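You operate a simulated robot arm through the tools that you are given. There is no shell and no other tool. Be economical: measure what you need, move in short steps, check, and stop when the job is done.

The job below is to be done with a simulated robot arm. You get a single attempt, and the scene is never put back.

TASK
Stand the card tube from the top of the plywood table beside the cloth. It goes on the side that lies toward x -1.0, y +0.0 (a direction in the base frame), with about 3 cm between them.

Only the result counts: the job must be done as asked and must still hold three seconds after the hand-in. Knocking over, shifting, dropping, spilling or breaking anything else fails it.

THE ROBOT
A 6-joint arm with a two-finger parallel gripper, fixed in place. Base frame: the origin is at the foot of the arm, x ahead of it, y to its left, z up; the work surface is at about z = 0. Units: mm, degrees, N and s.
With the tool pointing down near the work surface it reaches from about 140 to 580 mm from the base axis. Its first joint turns from -66.0 to 66.0 degrees. Payload 2.1 kg.
The TCP is the grasp point between the finger pads, 30 mm short of the fingertips. In the tool frame z runs along the fingers and y along their closing line. The gripper opens to 94 mm. The fingers are 28 mm wide and 10 mm thick; the gripper's body (50 by 96 mm) begins 55 mm behind the TCP.
Orientation is that of the tool frame in the base frame, as [roll, pitch, yaw] about the fixed x, y, z axes, in that order (R = Rz(yaw) Ry(pitch) Rx(roll)). With the fingers straight down and closing along the base's y, the tool's x points along the base's -x, its y along +y and its z along -z.

THE INTERFACE
- The arm moves only by the tool apply_moves. Its argument "increments" is a list of rows, each a list of 7 numbers: the shift along the base's x, y, z in mm, then the turn, a rotation vector about the base's x, y, z in degrees, then the closure, from 0 (fully open) to 1 (shut). In form: [[x, y, z, rx, ry, rz, claw], ...]. A call has 1 to 10 rows; each row shifts and turns the commanded pose from where the row before left it. Rows are played at 5 a second. More than 50 mm and 8.6 degrees between two rows, or a gripper value outside its range, and nothing of the call is played. Where a pose cannot be reached the arm comes as near as it can. A force on the tool above 40 N (or 10 N above the force at the start of the call, whichever is more), or a blocked arm, ends the call early, and 0.2 s more pass. Each finger travels about 72 mm/s and halts on what it meets, pressing with about 36 N; the grip force reading is that of the motor and also rises with nothing between the fingers. The clock runs only during rows and for 0.2 s after the last one: add rows that do not move to give the fingers time. The reply holds the time, the measured pose of the TCP, the force on the tool along the base axes, the opening and the grip force, in the units named above and with some noise, and new pictures: "views" is both (left out), scene, wrist or none.
- Cameras (640 x 400 px; columns grow to the right, rows downward): "scene" is fixed at [57.8, -372.6, 489.6]; the picture's right is [0.77, -0.63, 0.00], its down [-0.34, -0.41, -0.85] and it looks along [0.54, 0.66, -0.53] (base axes); focal length 270 px, centre (320, 200). "wrist" rides on the gripper at [-37, 0, -58] in the tool frame; the picture's right is [0.00, -1.00, 0.00], its down [0.97, 0.00, -0.24] and it looks along [0.24, 0.00, 0.97] (tool axes); focal length 218 px, centre (320, 200).
- probe_pixels(camera, pixels): there is no depth. For up to 12 entries [column, row, z] of the newest picture of that camera ("zoom" is the newest enlarged one), the place [x, y] in the base frame at which the ray of that pixel passes the height z, good to about 3 mm. No time passes.
- zoom(camera, box): a new picture of the part [left, top, right, bottom] of that camera's present view, enlarged. No time passes.
- finish_job(): hands the job in; it is judged then, once.

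Go step by step. Measure first, check grasps and placings, and put right what went wrong. The budget is 60 turns and 120 pictures, counting those below and the enlarged ones. Unless the task says otherwise, let go and move clear before handing in, and close with one line.

The tools are called as a command line: name --pt "numbers of a row" for each row, then --argument value for the rest, lists and objects as JSON in quotes. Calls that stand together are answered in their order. apply_moves: Moves the arm, as the interface text tells. Its arguments: {"type":"object","properties":{"increments":{"type":"array","items":{"type":"array","items":{"type":"number"}}},"views":{"type":"string","enum":["both","scene","wrist","none"]}},"required":["increments"]} The other tools are called the same way: probe_pixels (camera, pixels) gives the place at which the rays of pixels pass given heights; zoom (camera, box) takes an enlarged picture of a part of a camera's view; finish_job () hands the job in.

At the start:

```text
t: 0.0
position: [347.8, -83.5, 323.8]
orientation: [179.9, 0.2, 179.9]
wrist_force: [-0.3, -0.5, 0.8]
grip_width: 94.0
grasp_force: 0.0
```

scene: 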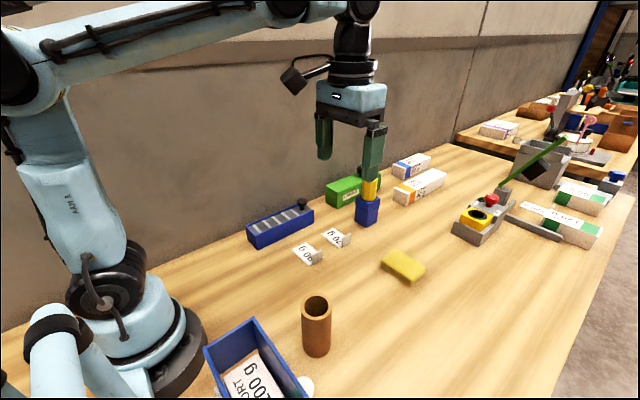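
wrist: 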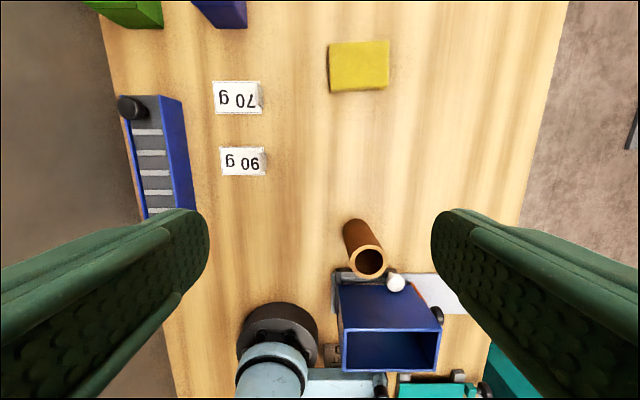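

The brown tube stands near scene (316,325) and a yellow pad-like item, possibly the cloth, lies near (403,265). I'll enlarge both to identify them and measure.

zoom --camera "scene" --box '[200, 220, 456, 400]'

zoom --camera "wrist" --box '[200, 20, 456, 300]'

probe_pixels --camera "wrist" --pixels '[[328, 41, 0], [389, 40, 0], [331, 93, 0], [390, 88, 0], [343, 223, 0], [369, 222, 0], [349, 262, 90], [384, 262, 90], [367, 245, 90], [367, 279, 90]]'

probe_pixels --camera "scene" --pixels '[[302, 303, 90], [332, 303, 90], [317, 295, 90], [317, 314, 90], [317, 357, 0], [303, 350, 0], [330, 350, 0], [380, 266, 0], [411, 285, 0], [426, 268, 0], [397, 250, 15]]'

```text
2.22 times, centred on (328, 310) of scene
```

zoom: 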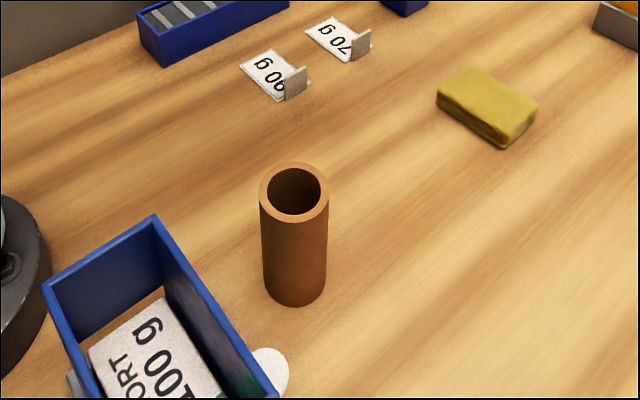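

```text
1.43 times, centred on (328, 160) of wrist
```

zoom: 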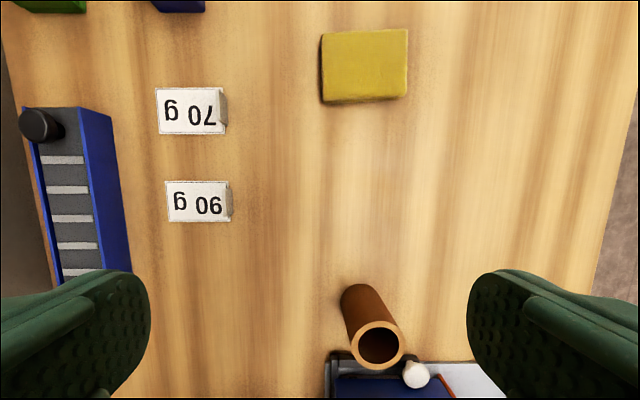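

```text
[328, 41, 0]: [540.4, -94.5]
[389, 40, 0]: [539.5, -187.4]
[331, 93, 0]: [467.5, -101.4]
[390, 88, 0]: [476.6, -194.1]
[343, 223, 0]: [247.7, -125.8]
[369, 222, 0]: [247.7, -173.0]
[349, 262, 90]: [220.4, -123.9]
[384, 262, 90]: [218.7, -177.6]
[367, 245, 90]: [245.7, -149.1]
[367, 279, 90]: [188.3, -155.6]
```

```text
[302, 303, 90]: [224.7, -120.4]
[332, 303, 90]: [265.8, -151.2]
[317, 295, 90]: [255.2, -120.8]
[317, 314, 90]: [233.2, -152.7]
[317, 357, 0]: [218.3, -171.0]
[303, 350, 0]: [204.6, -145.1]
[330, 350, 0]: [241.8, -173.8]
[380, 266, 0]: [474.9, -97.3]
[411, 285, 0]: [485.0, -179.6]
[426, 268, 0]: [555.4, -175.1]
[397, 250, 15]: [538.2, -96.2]
```

The yellow cloth's near edge is at about x 470–480 and the tube centre about (231,-149), roughly 115 mm tall. I'll move toward the tube, stay high and measure again, including the bin next to it.

apply_moves --pt "-30 -20 0 0 0 0 0" --pt "-30 -20 0 0 0 0 0" --pt "-28 -20 0 0 0 0 0" --pt "0 0 0 0 0 0 0" --views "both"

```text
t: 1.0
position: [259.8, -143.4, 322.8]
orientation: [179.9, 0.2, -180.0]
wrist_force: [0.9, 0.3, 0.0]
grip_width: 94.0
grasp_force: 0.1
```

scene: 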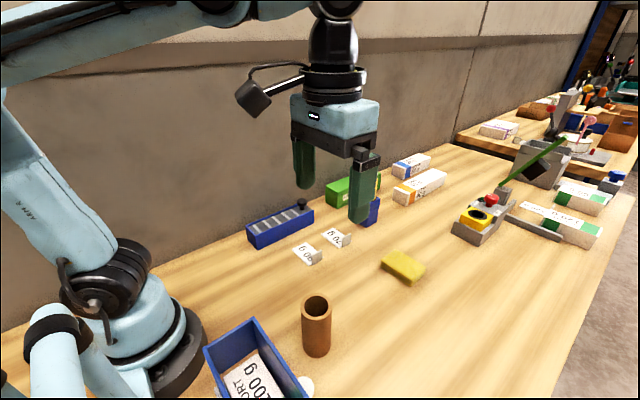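
wrist: 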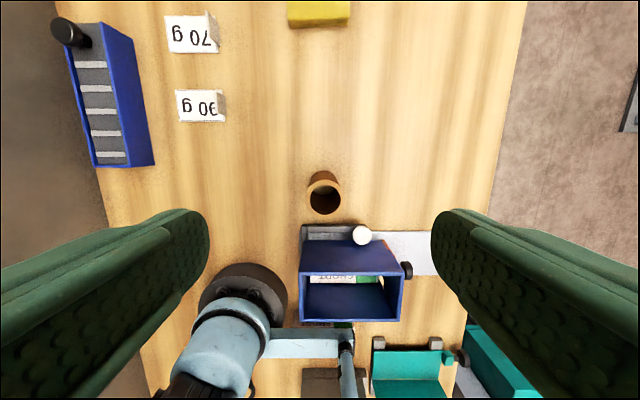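

The tube is now at wrist (324,193), with the bin's front at rows 225–320 behind it. I'll enlarge and measure tube, bin and cloth edge.

zoom --camera "wrist" --box '[260, 150, 440, 340]'

zoom --camera "scene" --box '[190, 290, 350, 400]'

probe_pixels --camera "wrist" --pixels '[[324, 171, 0], [307, 193, 100], [341, 193, 100], [324, 176, 100], [324, 215, 100], [300, 272, 100], [403, 272, 100], [302, 227, 0], [361, 235, 50], [288, 28, 0], [349, 25, 0]]'

probe_pixels --camera "scene" --pixels '[[252, 318, 100], [312, 398, 100], [305, 385, 50], [252, 318, 70], [252, 318, 130], [204, 348, 100]]'

```text
2.11 times, centred on (350, 245) of wrist
```

zoom: 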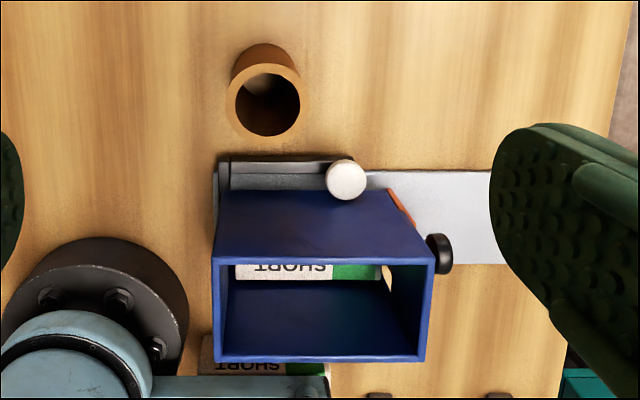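

```text
3.64 times, centred on (270, 345) of scene
```

zoom: 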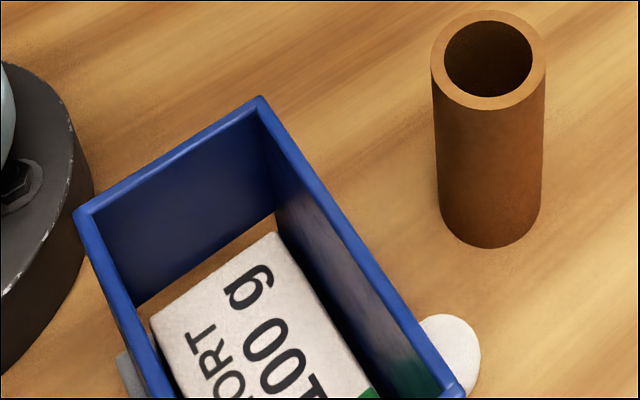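

```text
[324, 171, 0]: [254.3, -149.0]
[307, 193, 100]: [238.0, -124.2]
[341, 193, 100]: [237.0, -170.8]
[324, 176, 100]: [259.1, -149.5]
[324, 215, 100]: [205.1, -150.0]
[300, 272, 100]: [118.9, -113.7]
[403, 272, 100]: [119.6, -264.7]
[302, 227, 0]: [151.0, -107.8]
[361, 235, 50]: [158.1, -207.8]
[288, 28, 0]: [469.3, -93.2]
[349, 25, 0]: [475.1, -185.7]
```

```text
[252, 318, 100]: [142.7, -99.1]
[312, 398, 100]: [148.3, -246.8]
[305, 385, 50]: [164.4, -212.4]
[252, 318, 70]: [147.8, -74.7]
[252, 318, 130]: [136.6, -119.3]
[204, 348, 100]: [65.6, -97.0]
```

Tube centre is (232,-149.5), radius about 23, and the bin stays at x below 165, clear of the gripper. Next I'll align and descend over the tube, with fingers open along y.

apply_moves --pt "-28 -6 -20 0 0 0 0" --pt "0 0 -40 0 0 0 0" --pt "0 0 -40 0 0 0 0" --pt "0 0 -40 0 0 0 0" --pt "0 0 -25 0 0 0 0" --pt "0 0 0 0 0 0 0" --views "both"

```text
t: 2.4
position: [231.4, -147.5, 156.2]
orientation: [180.0, 0.1, 180.0]
wrist_force: [0.2, -0.4, 0.0]
grip_width: 94.0
grasp_force: 0.0
```

scene: 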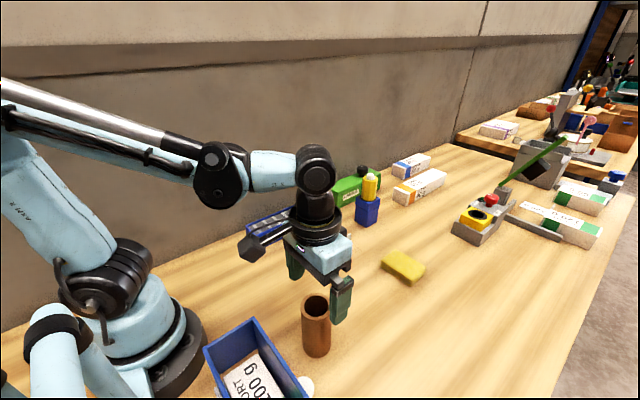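
wrist: 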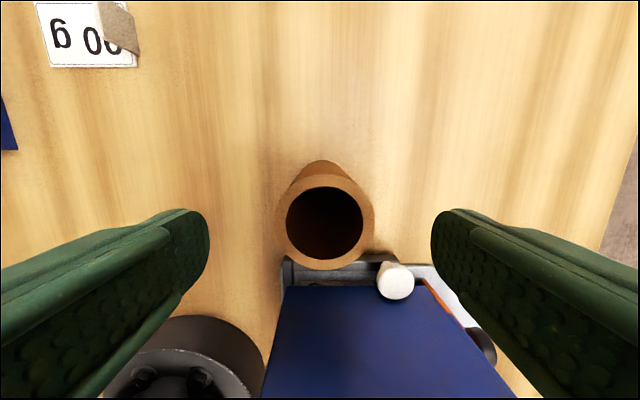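

The tube's rim spans wrist cols 276–374, rows 172–270, centred between the fingers. I'll measure its height and diameter from this before going down.

probe_pixels --camera "wrist" --pixels '[[325, 172, 100], [325, 270, 100], [276, 221, 100], [374, 221, 100], [325, 172, 115], [325, 270, 115], [276, 221, 115], [374, 221, 115], [322, 160, 0]]'

probe_pixels --camera "scene" --pixels '[[317, 304, 100], [317, 304, 110], [317, 304, 120]]'

```text
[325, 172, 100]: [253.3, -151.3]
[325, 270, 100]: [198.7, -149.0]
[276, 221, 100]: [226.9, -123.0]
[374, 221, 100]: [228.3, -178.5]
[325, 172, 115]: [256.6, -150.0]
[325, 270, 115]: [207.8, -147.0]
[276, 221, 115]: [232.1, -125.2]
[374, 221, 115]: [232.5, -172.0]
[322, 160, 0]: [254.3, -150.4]
```

```text
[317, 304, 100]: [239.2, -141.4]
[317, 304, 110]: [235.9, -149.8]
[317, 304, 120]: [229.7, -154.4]
```

The rim sits at about z 114, centred at (232,-149), so I'll go down to TCP z 80 (body at 135) and close.

apply_moves --pt "0.5 -1.5 -30 0 0 0 0" --pt "0 0 -30 0 0 0 0" --pt "0 0 -16 0 0 0 0" --pt "0 0 0 0 0 0 0" --pt "0 0 0 0 0 0 0.3" --pt "0 0 0 0 0 0 0.6" --pt "0 0 0 0 0 0 0.6" --pt "0 0 0 0 0 0 0.6" --views "both"

```text
t: 4.2
position: [232.3, -149.8, 81.7]
orientation: [180.0, 0.2, 180.0]
wrist_force: [0.0, -0.3, -0.1]
grip_width: 51.1
grasp_force: 36.5
```

scene: 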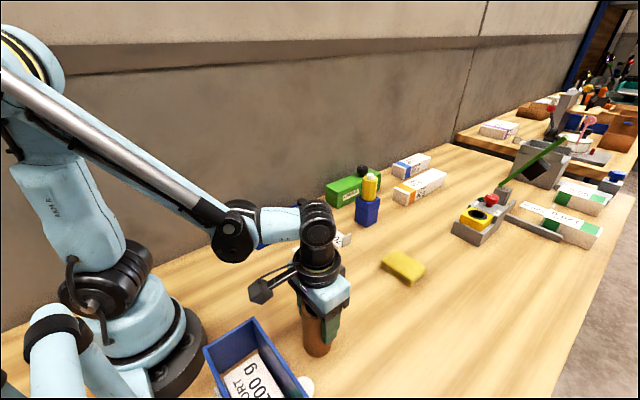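
wrist: 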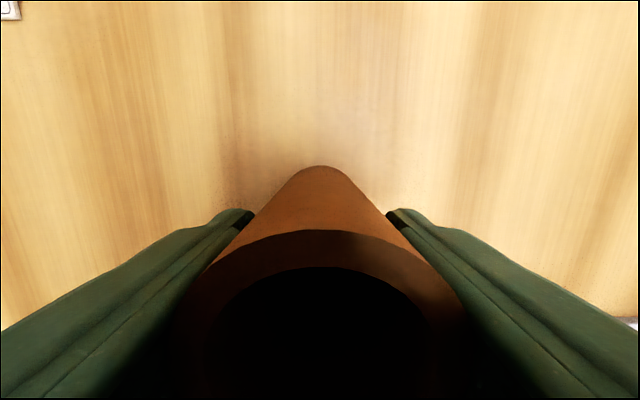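

The tube is held (opening 51 mm, 36 N), so its diameter is about 51 mm. I'll lift it straight up and carry it part of the way, to view the cloth more closely.

apply_moves --pt "0 0 15 0 0 0 0.6" --pt "0 0 35 0 0 0 0.6" --pt "0 0 30 0 0 0 0.6" --pt "30 1 0 0 0 0 0.6" --pt "35 1 0 0 0 0 0.6" --pt "35 1 0 0 0 0 0.6" --pt "35 1 0 0 0 0 0.6" --pt "25 1 0 0 0 0 0.6" --pt "0 0 0 0 0 0 0.6" --views "both"

```text
t: 6.2
position: [392.2, -144.3, 161.3]
orientation: [-180.0, 0.1, 179.9]
wrist_force: [0.7, 0.7, -0.7]
grip_width: 51.2
grasp_force: 35.9
```

scene: 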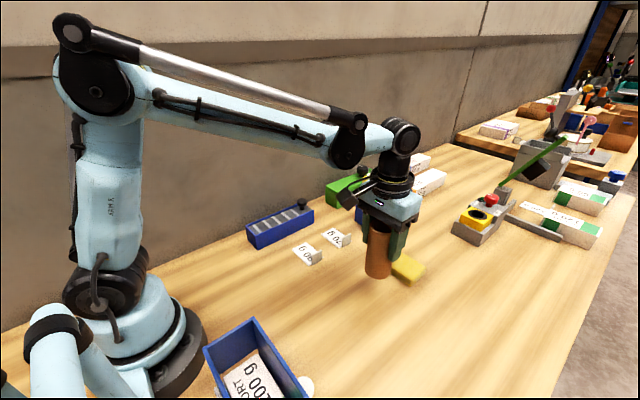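
wrist: 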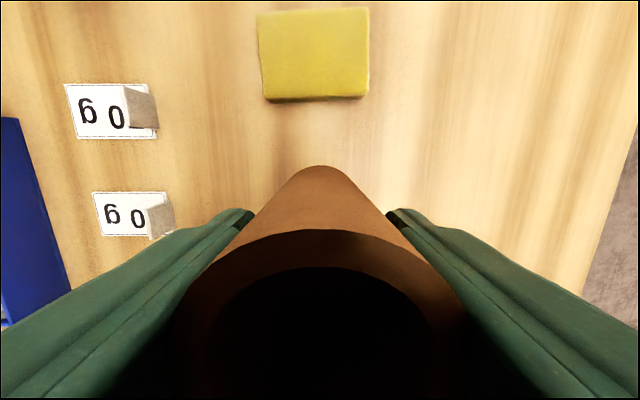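

The cloth is fully visible in wrist at cols 257–368, rows 6–103. I'll measure its near edge here, and the tube's bottom far edge at (320,166), which hangs at z about 80.

zoom --camera "wrist" --box '[240, 0, 400, 120]'

probe_pixels --camera "wrist" --pixels '[[268, 103, 0], [315, 101, 0], [362, 98, 0], [264, 97, 20], [315, 97, 20], [368, 93, 20], [257, 14, 20], [369, 7, 20], [320, 166, 80]]'

```text
3.33 times, centred on (320, 60) of wrist
```

zoom: 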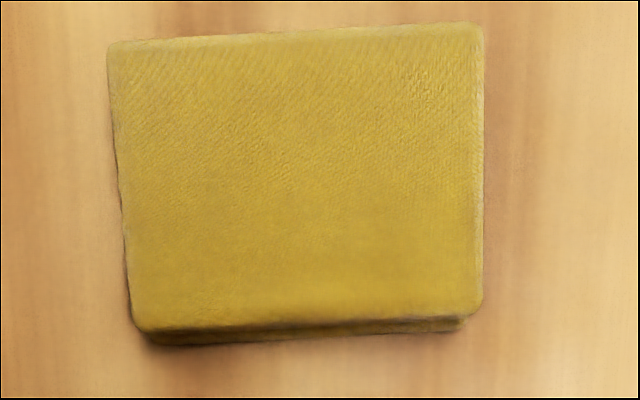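

```text
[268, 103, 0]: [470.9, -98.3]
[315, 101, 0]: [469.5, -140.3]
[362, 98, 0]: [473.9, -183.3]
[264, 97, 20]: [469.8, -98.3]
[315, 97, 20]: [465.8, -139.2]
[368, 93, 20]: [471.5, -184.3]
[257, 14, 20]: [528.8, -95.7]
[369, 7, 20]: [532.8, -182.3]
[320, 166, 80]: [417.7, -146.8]
```

The cloth's near edge is at x≈470, y centre ≈-140, so the tube's centre belongs at about (414.5,-140). I'll move there and descend to just above the table.

apply_moves --pt "22.3 4 0 0 0 0 0.6" --pt "0 0 -25 0 0 0 0.6" --pt "0 0 -25 0 0 0 0.6" --pt "0 0 -22 0 0 0 0.6" --pt "0 0 0 0 0 0 0.6" --pt "0 0 0 0 0 0 0.6" --views "both"

```text
t: 7.6
position: [413.3, -141.0, 90.0]
orientation: [-180.0, 0.1, -180.0]
wrist_force: [-0.1, 0.5, -0.1]
grip_width: 51.2
grasp_force: 35.5
```

scene: 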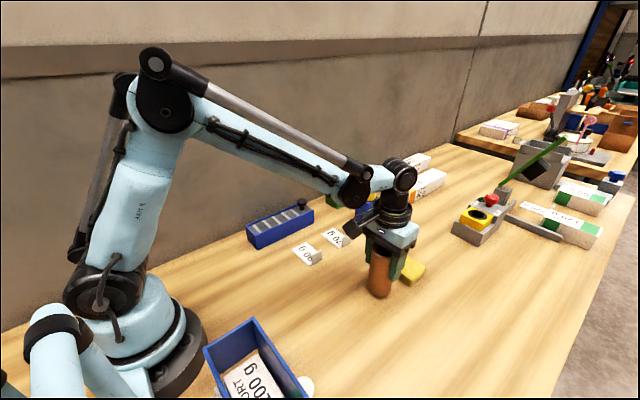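
wrist: 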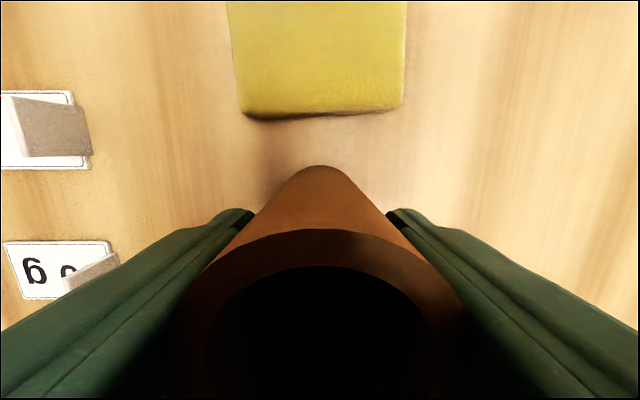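

The tube hangs about 8 mm above the table with its far bottom edge at wrist (320,166), and the cloth edge is at about row 117. I'll check the gap before lowering.

probe_pixels --camera "wrist" --pixels '[[320, 166, 8], [320, 118, 0], [255, 121, 0], [395, 112, 0], [320, 113, 15]]'

apply_moves --pt "0 0 -3 0 0 0 0.6" --pt "0 0 -3 0 0 0 0.6" --pt "0 0 -1.5 0 0 0 0.6" --pt "0 0 0 0 0 0 0.6" --pt "0 0 0 0 0 0 0.6" --views "none"

```text
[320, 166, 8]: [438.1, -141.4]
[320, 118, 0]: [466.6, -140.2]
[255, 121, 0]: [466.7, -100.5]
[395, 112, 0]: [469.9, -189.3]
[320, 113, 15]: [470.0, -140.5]
```

```text
t: 8.8
position: [414.5, -141.1, 82.5]
orientation: [-180.0, 0.1, 180.0]
wrist_force: [-0.3, -0.1, -1.2]
grip_width: 51.0
grasp_force: 36.2
```

The gap reads about 29 mm, and z 82.5 is within a millimetre of the pick height. I'll lower in small steps until contact shows.

apply_moves --pt "0 0 -0.7 0 0 0 0.6" --pt "0 0 -0.5 0 0 0 0.6" --pt "0 0 0 0 0 0 0.6" --views "none"

```text
t: 9.6
position: [414.3, -141.1, 80.4]
orientation: [180.0, 0.1, 179.9]
wrist_force: [-0.5, 0.0, 8.0]
grip_width: 51.1
grasp_force: 36.2
```

The upward force of 8 N shows the tube is on the table. Next I'll open the fingers slowly and check it before rising.

apply_moves --pt "0 0 0.4 0 0 0 0.42" --pt "0 0 0 0 0 0 0.3" --pt "0 0 0 0 0 0 0.15" --pt "0 0 0 0 0 0 0" --pt "0 0 0 0 0 0 0" --pt "0 0 0 0 0 0 0" --views "both"

```text
t: 11.0
position: [413.7, -141.3, 82.6]
orientation: [179.9, 0.1, -180.0]
wrist_force: [0.0, 0.4, -0.3]
grip_width: 94.0
grasp_force: 0.0
```

scene: 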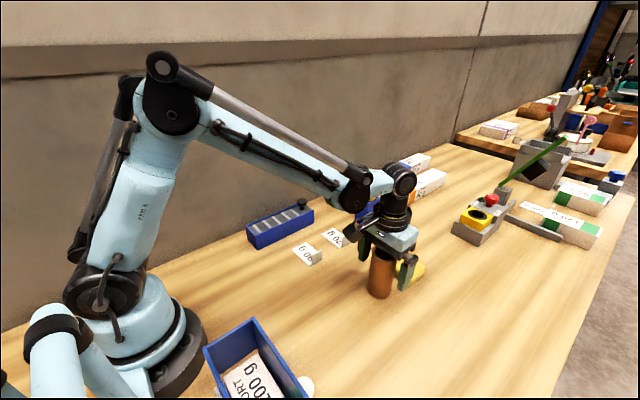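
wrist: 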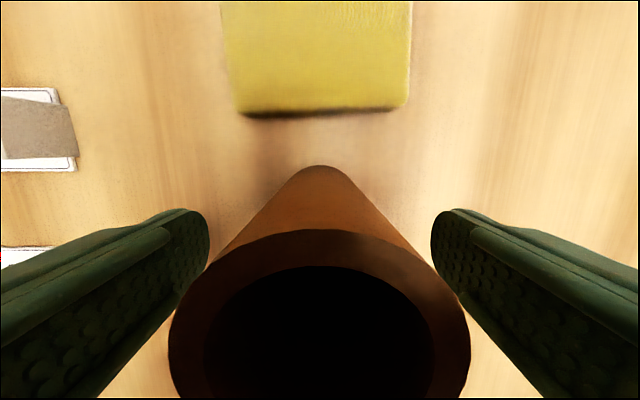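

The fingers are open at 94 mm on both sides of the standing tube, so I'll rise straight up and look.

apply_moves --pt "0 0 15 0 0 0 0" --pt "0 0 30 0 0 0 0" --pt "0 0 40 0 0 0 0" --pt "0 0 45 0 0 0 0" --pt "0 0 45 0 0 0 0" --pt "-20 0 30 0 0 0 0" --pt "0 0 0 0 0 0 0" --views "both"

```text
t: 12.6
position: [395.0, -142.5, 286.0]
orientation: [-180.0, 0.2, -179.9]
wrist_force: [0.1, 0.4, -1.0]
grip_width: 93.8
grasp_force: 0.0
```

scene: 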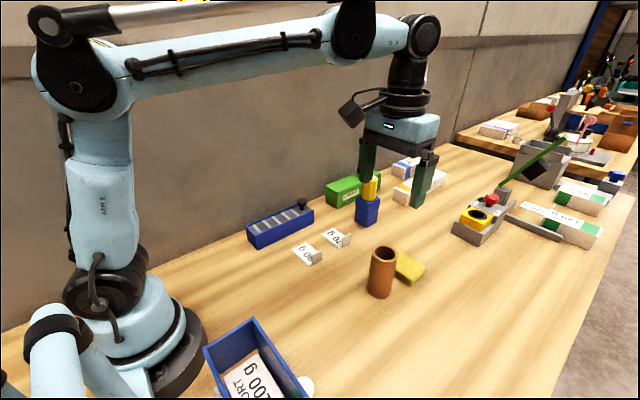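
wrist: 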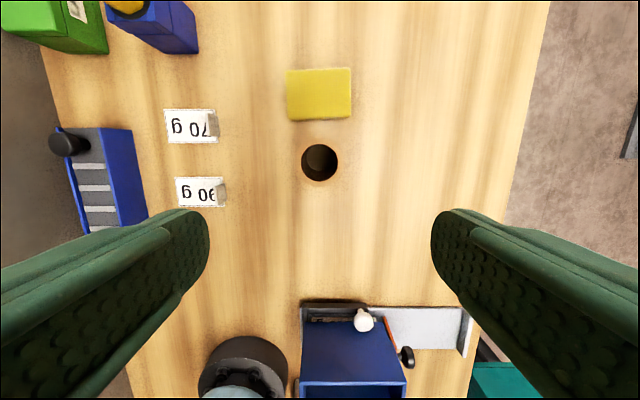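

The tube stands upright at wrist (320,162) and nothing else has moved. I'll check the gap once more.

zoom --camera "wrist" --box '[260, 50, 380, 200]'

probe_pixels --camera "wrist" --pixels '[[319, 121, 0], [319, 119, 15], [320, 140, 110], [320, 184, 110], [300, 162, 110], [340, 162, 110]]'

```text
2.67 times, centred on (320, 125) of wrist
```

zoom: 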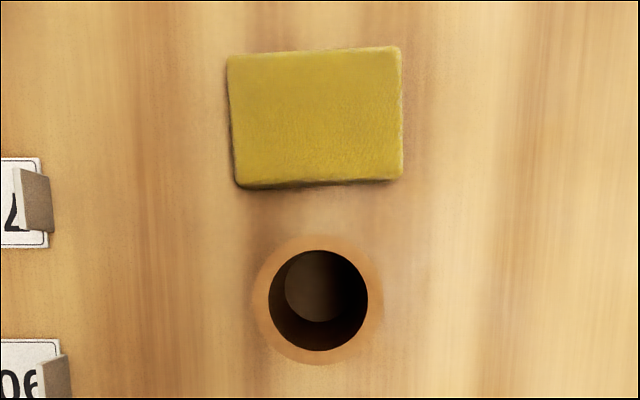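

```text
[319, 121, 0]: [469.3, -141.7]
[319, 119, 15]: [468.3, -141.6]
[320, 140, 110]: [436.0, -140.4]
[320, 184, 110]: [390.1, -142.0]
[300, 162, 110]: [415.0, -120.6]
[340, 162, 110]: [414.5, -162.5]
```

The tube's far edge is at x≈438 and the cloth's edge at x≈469, a gap of about 3 cm on the -x side, and the arm is clear. I'm handing in.

finish_job

```text
The job is handed in.
```

The card tube now stands upright on the -x side of the cloth with a measured gap of about 3 cm; the gripper is open and clear, and nothing else looks disturbed.
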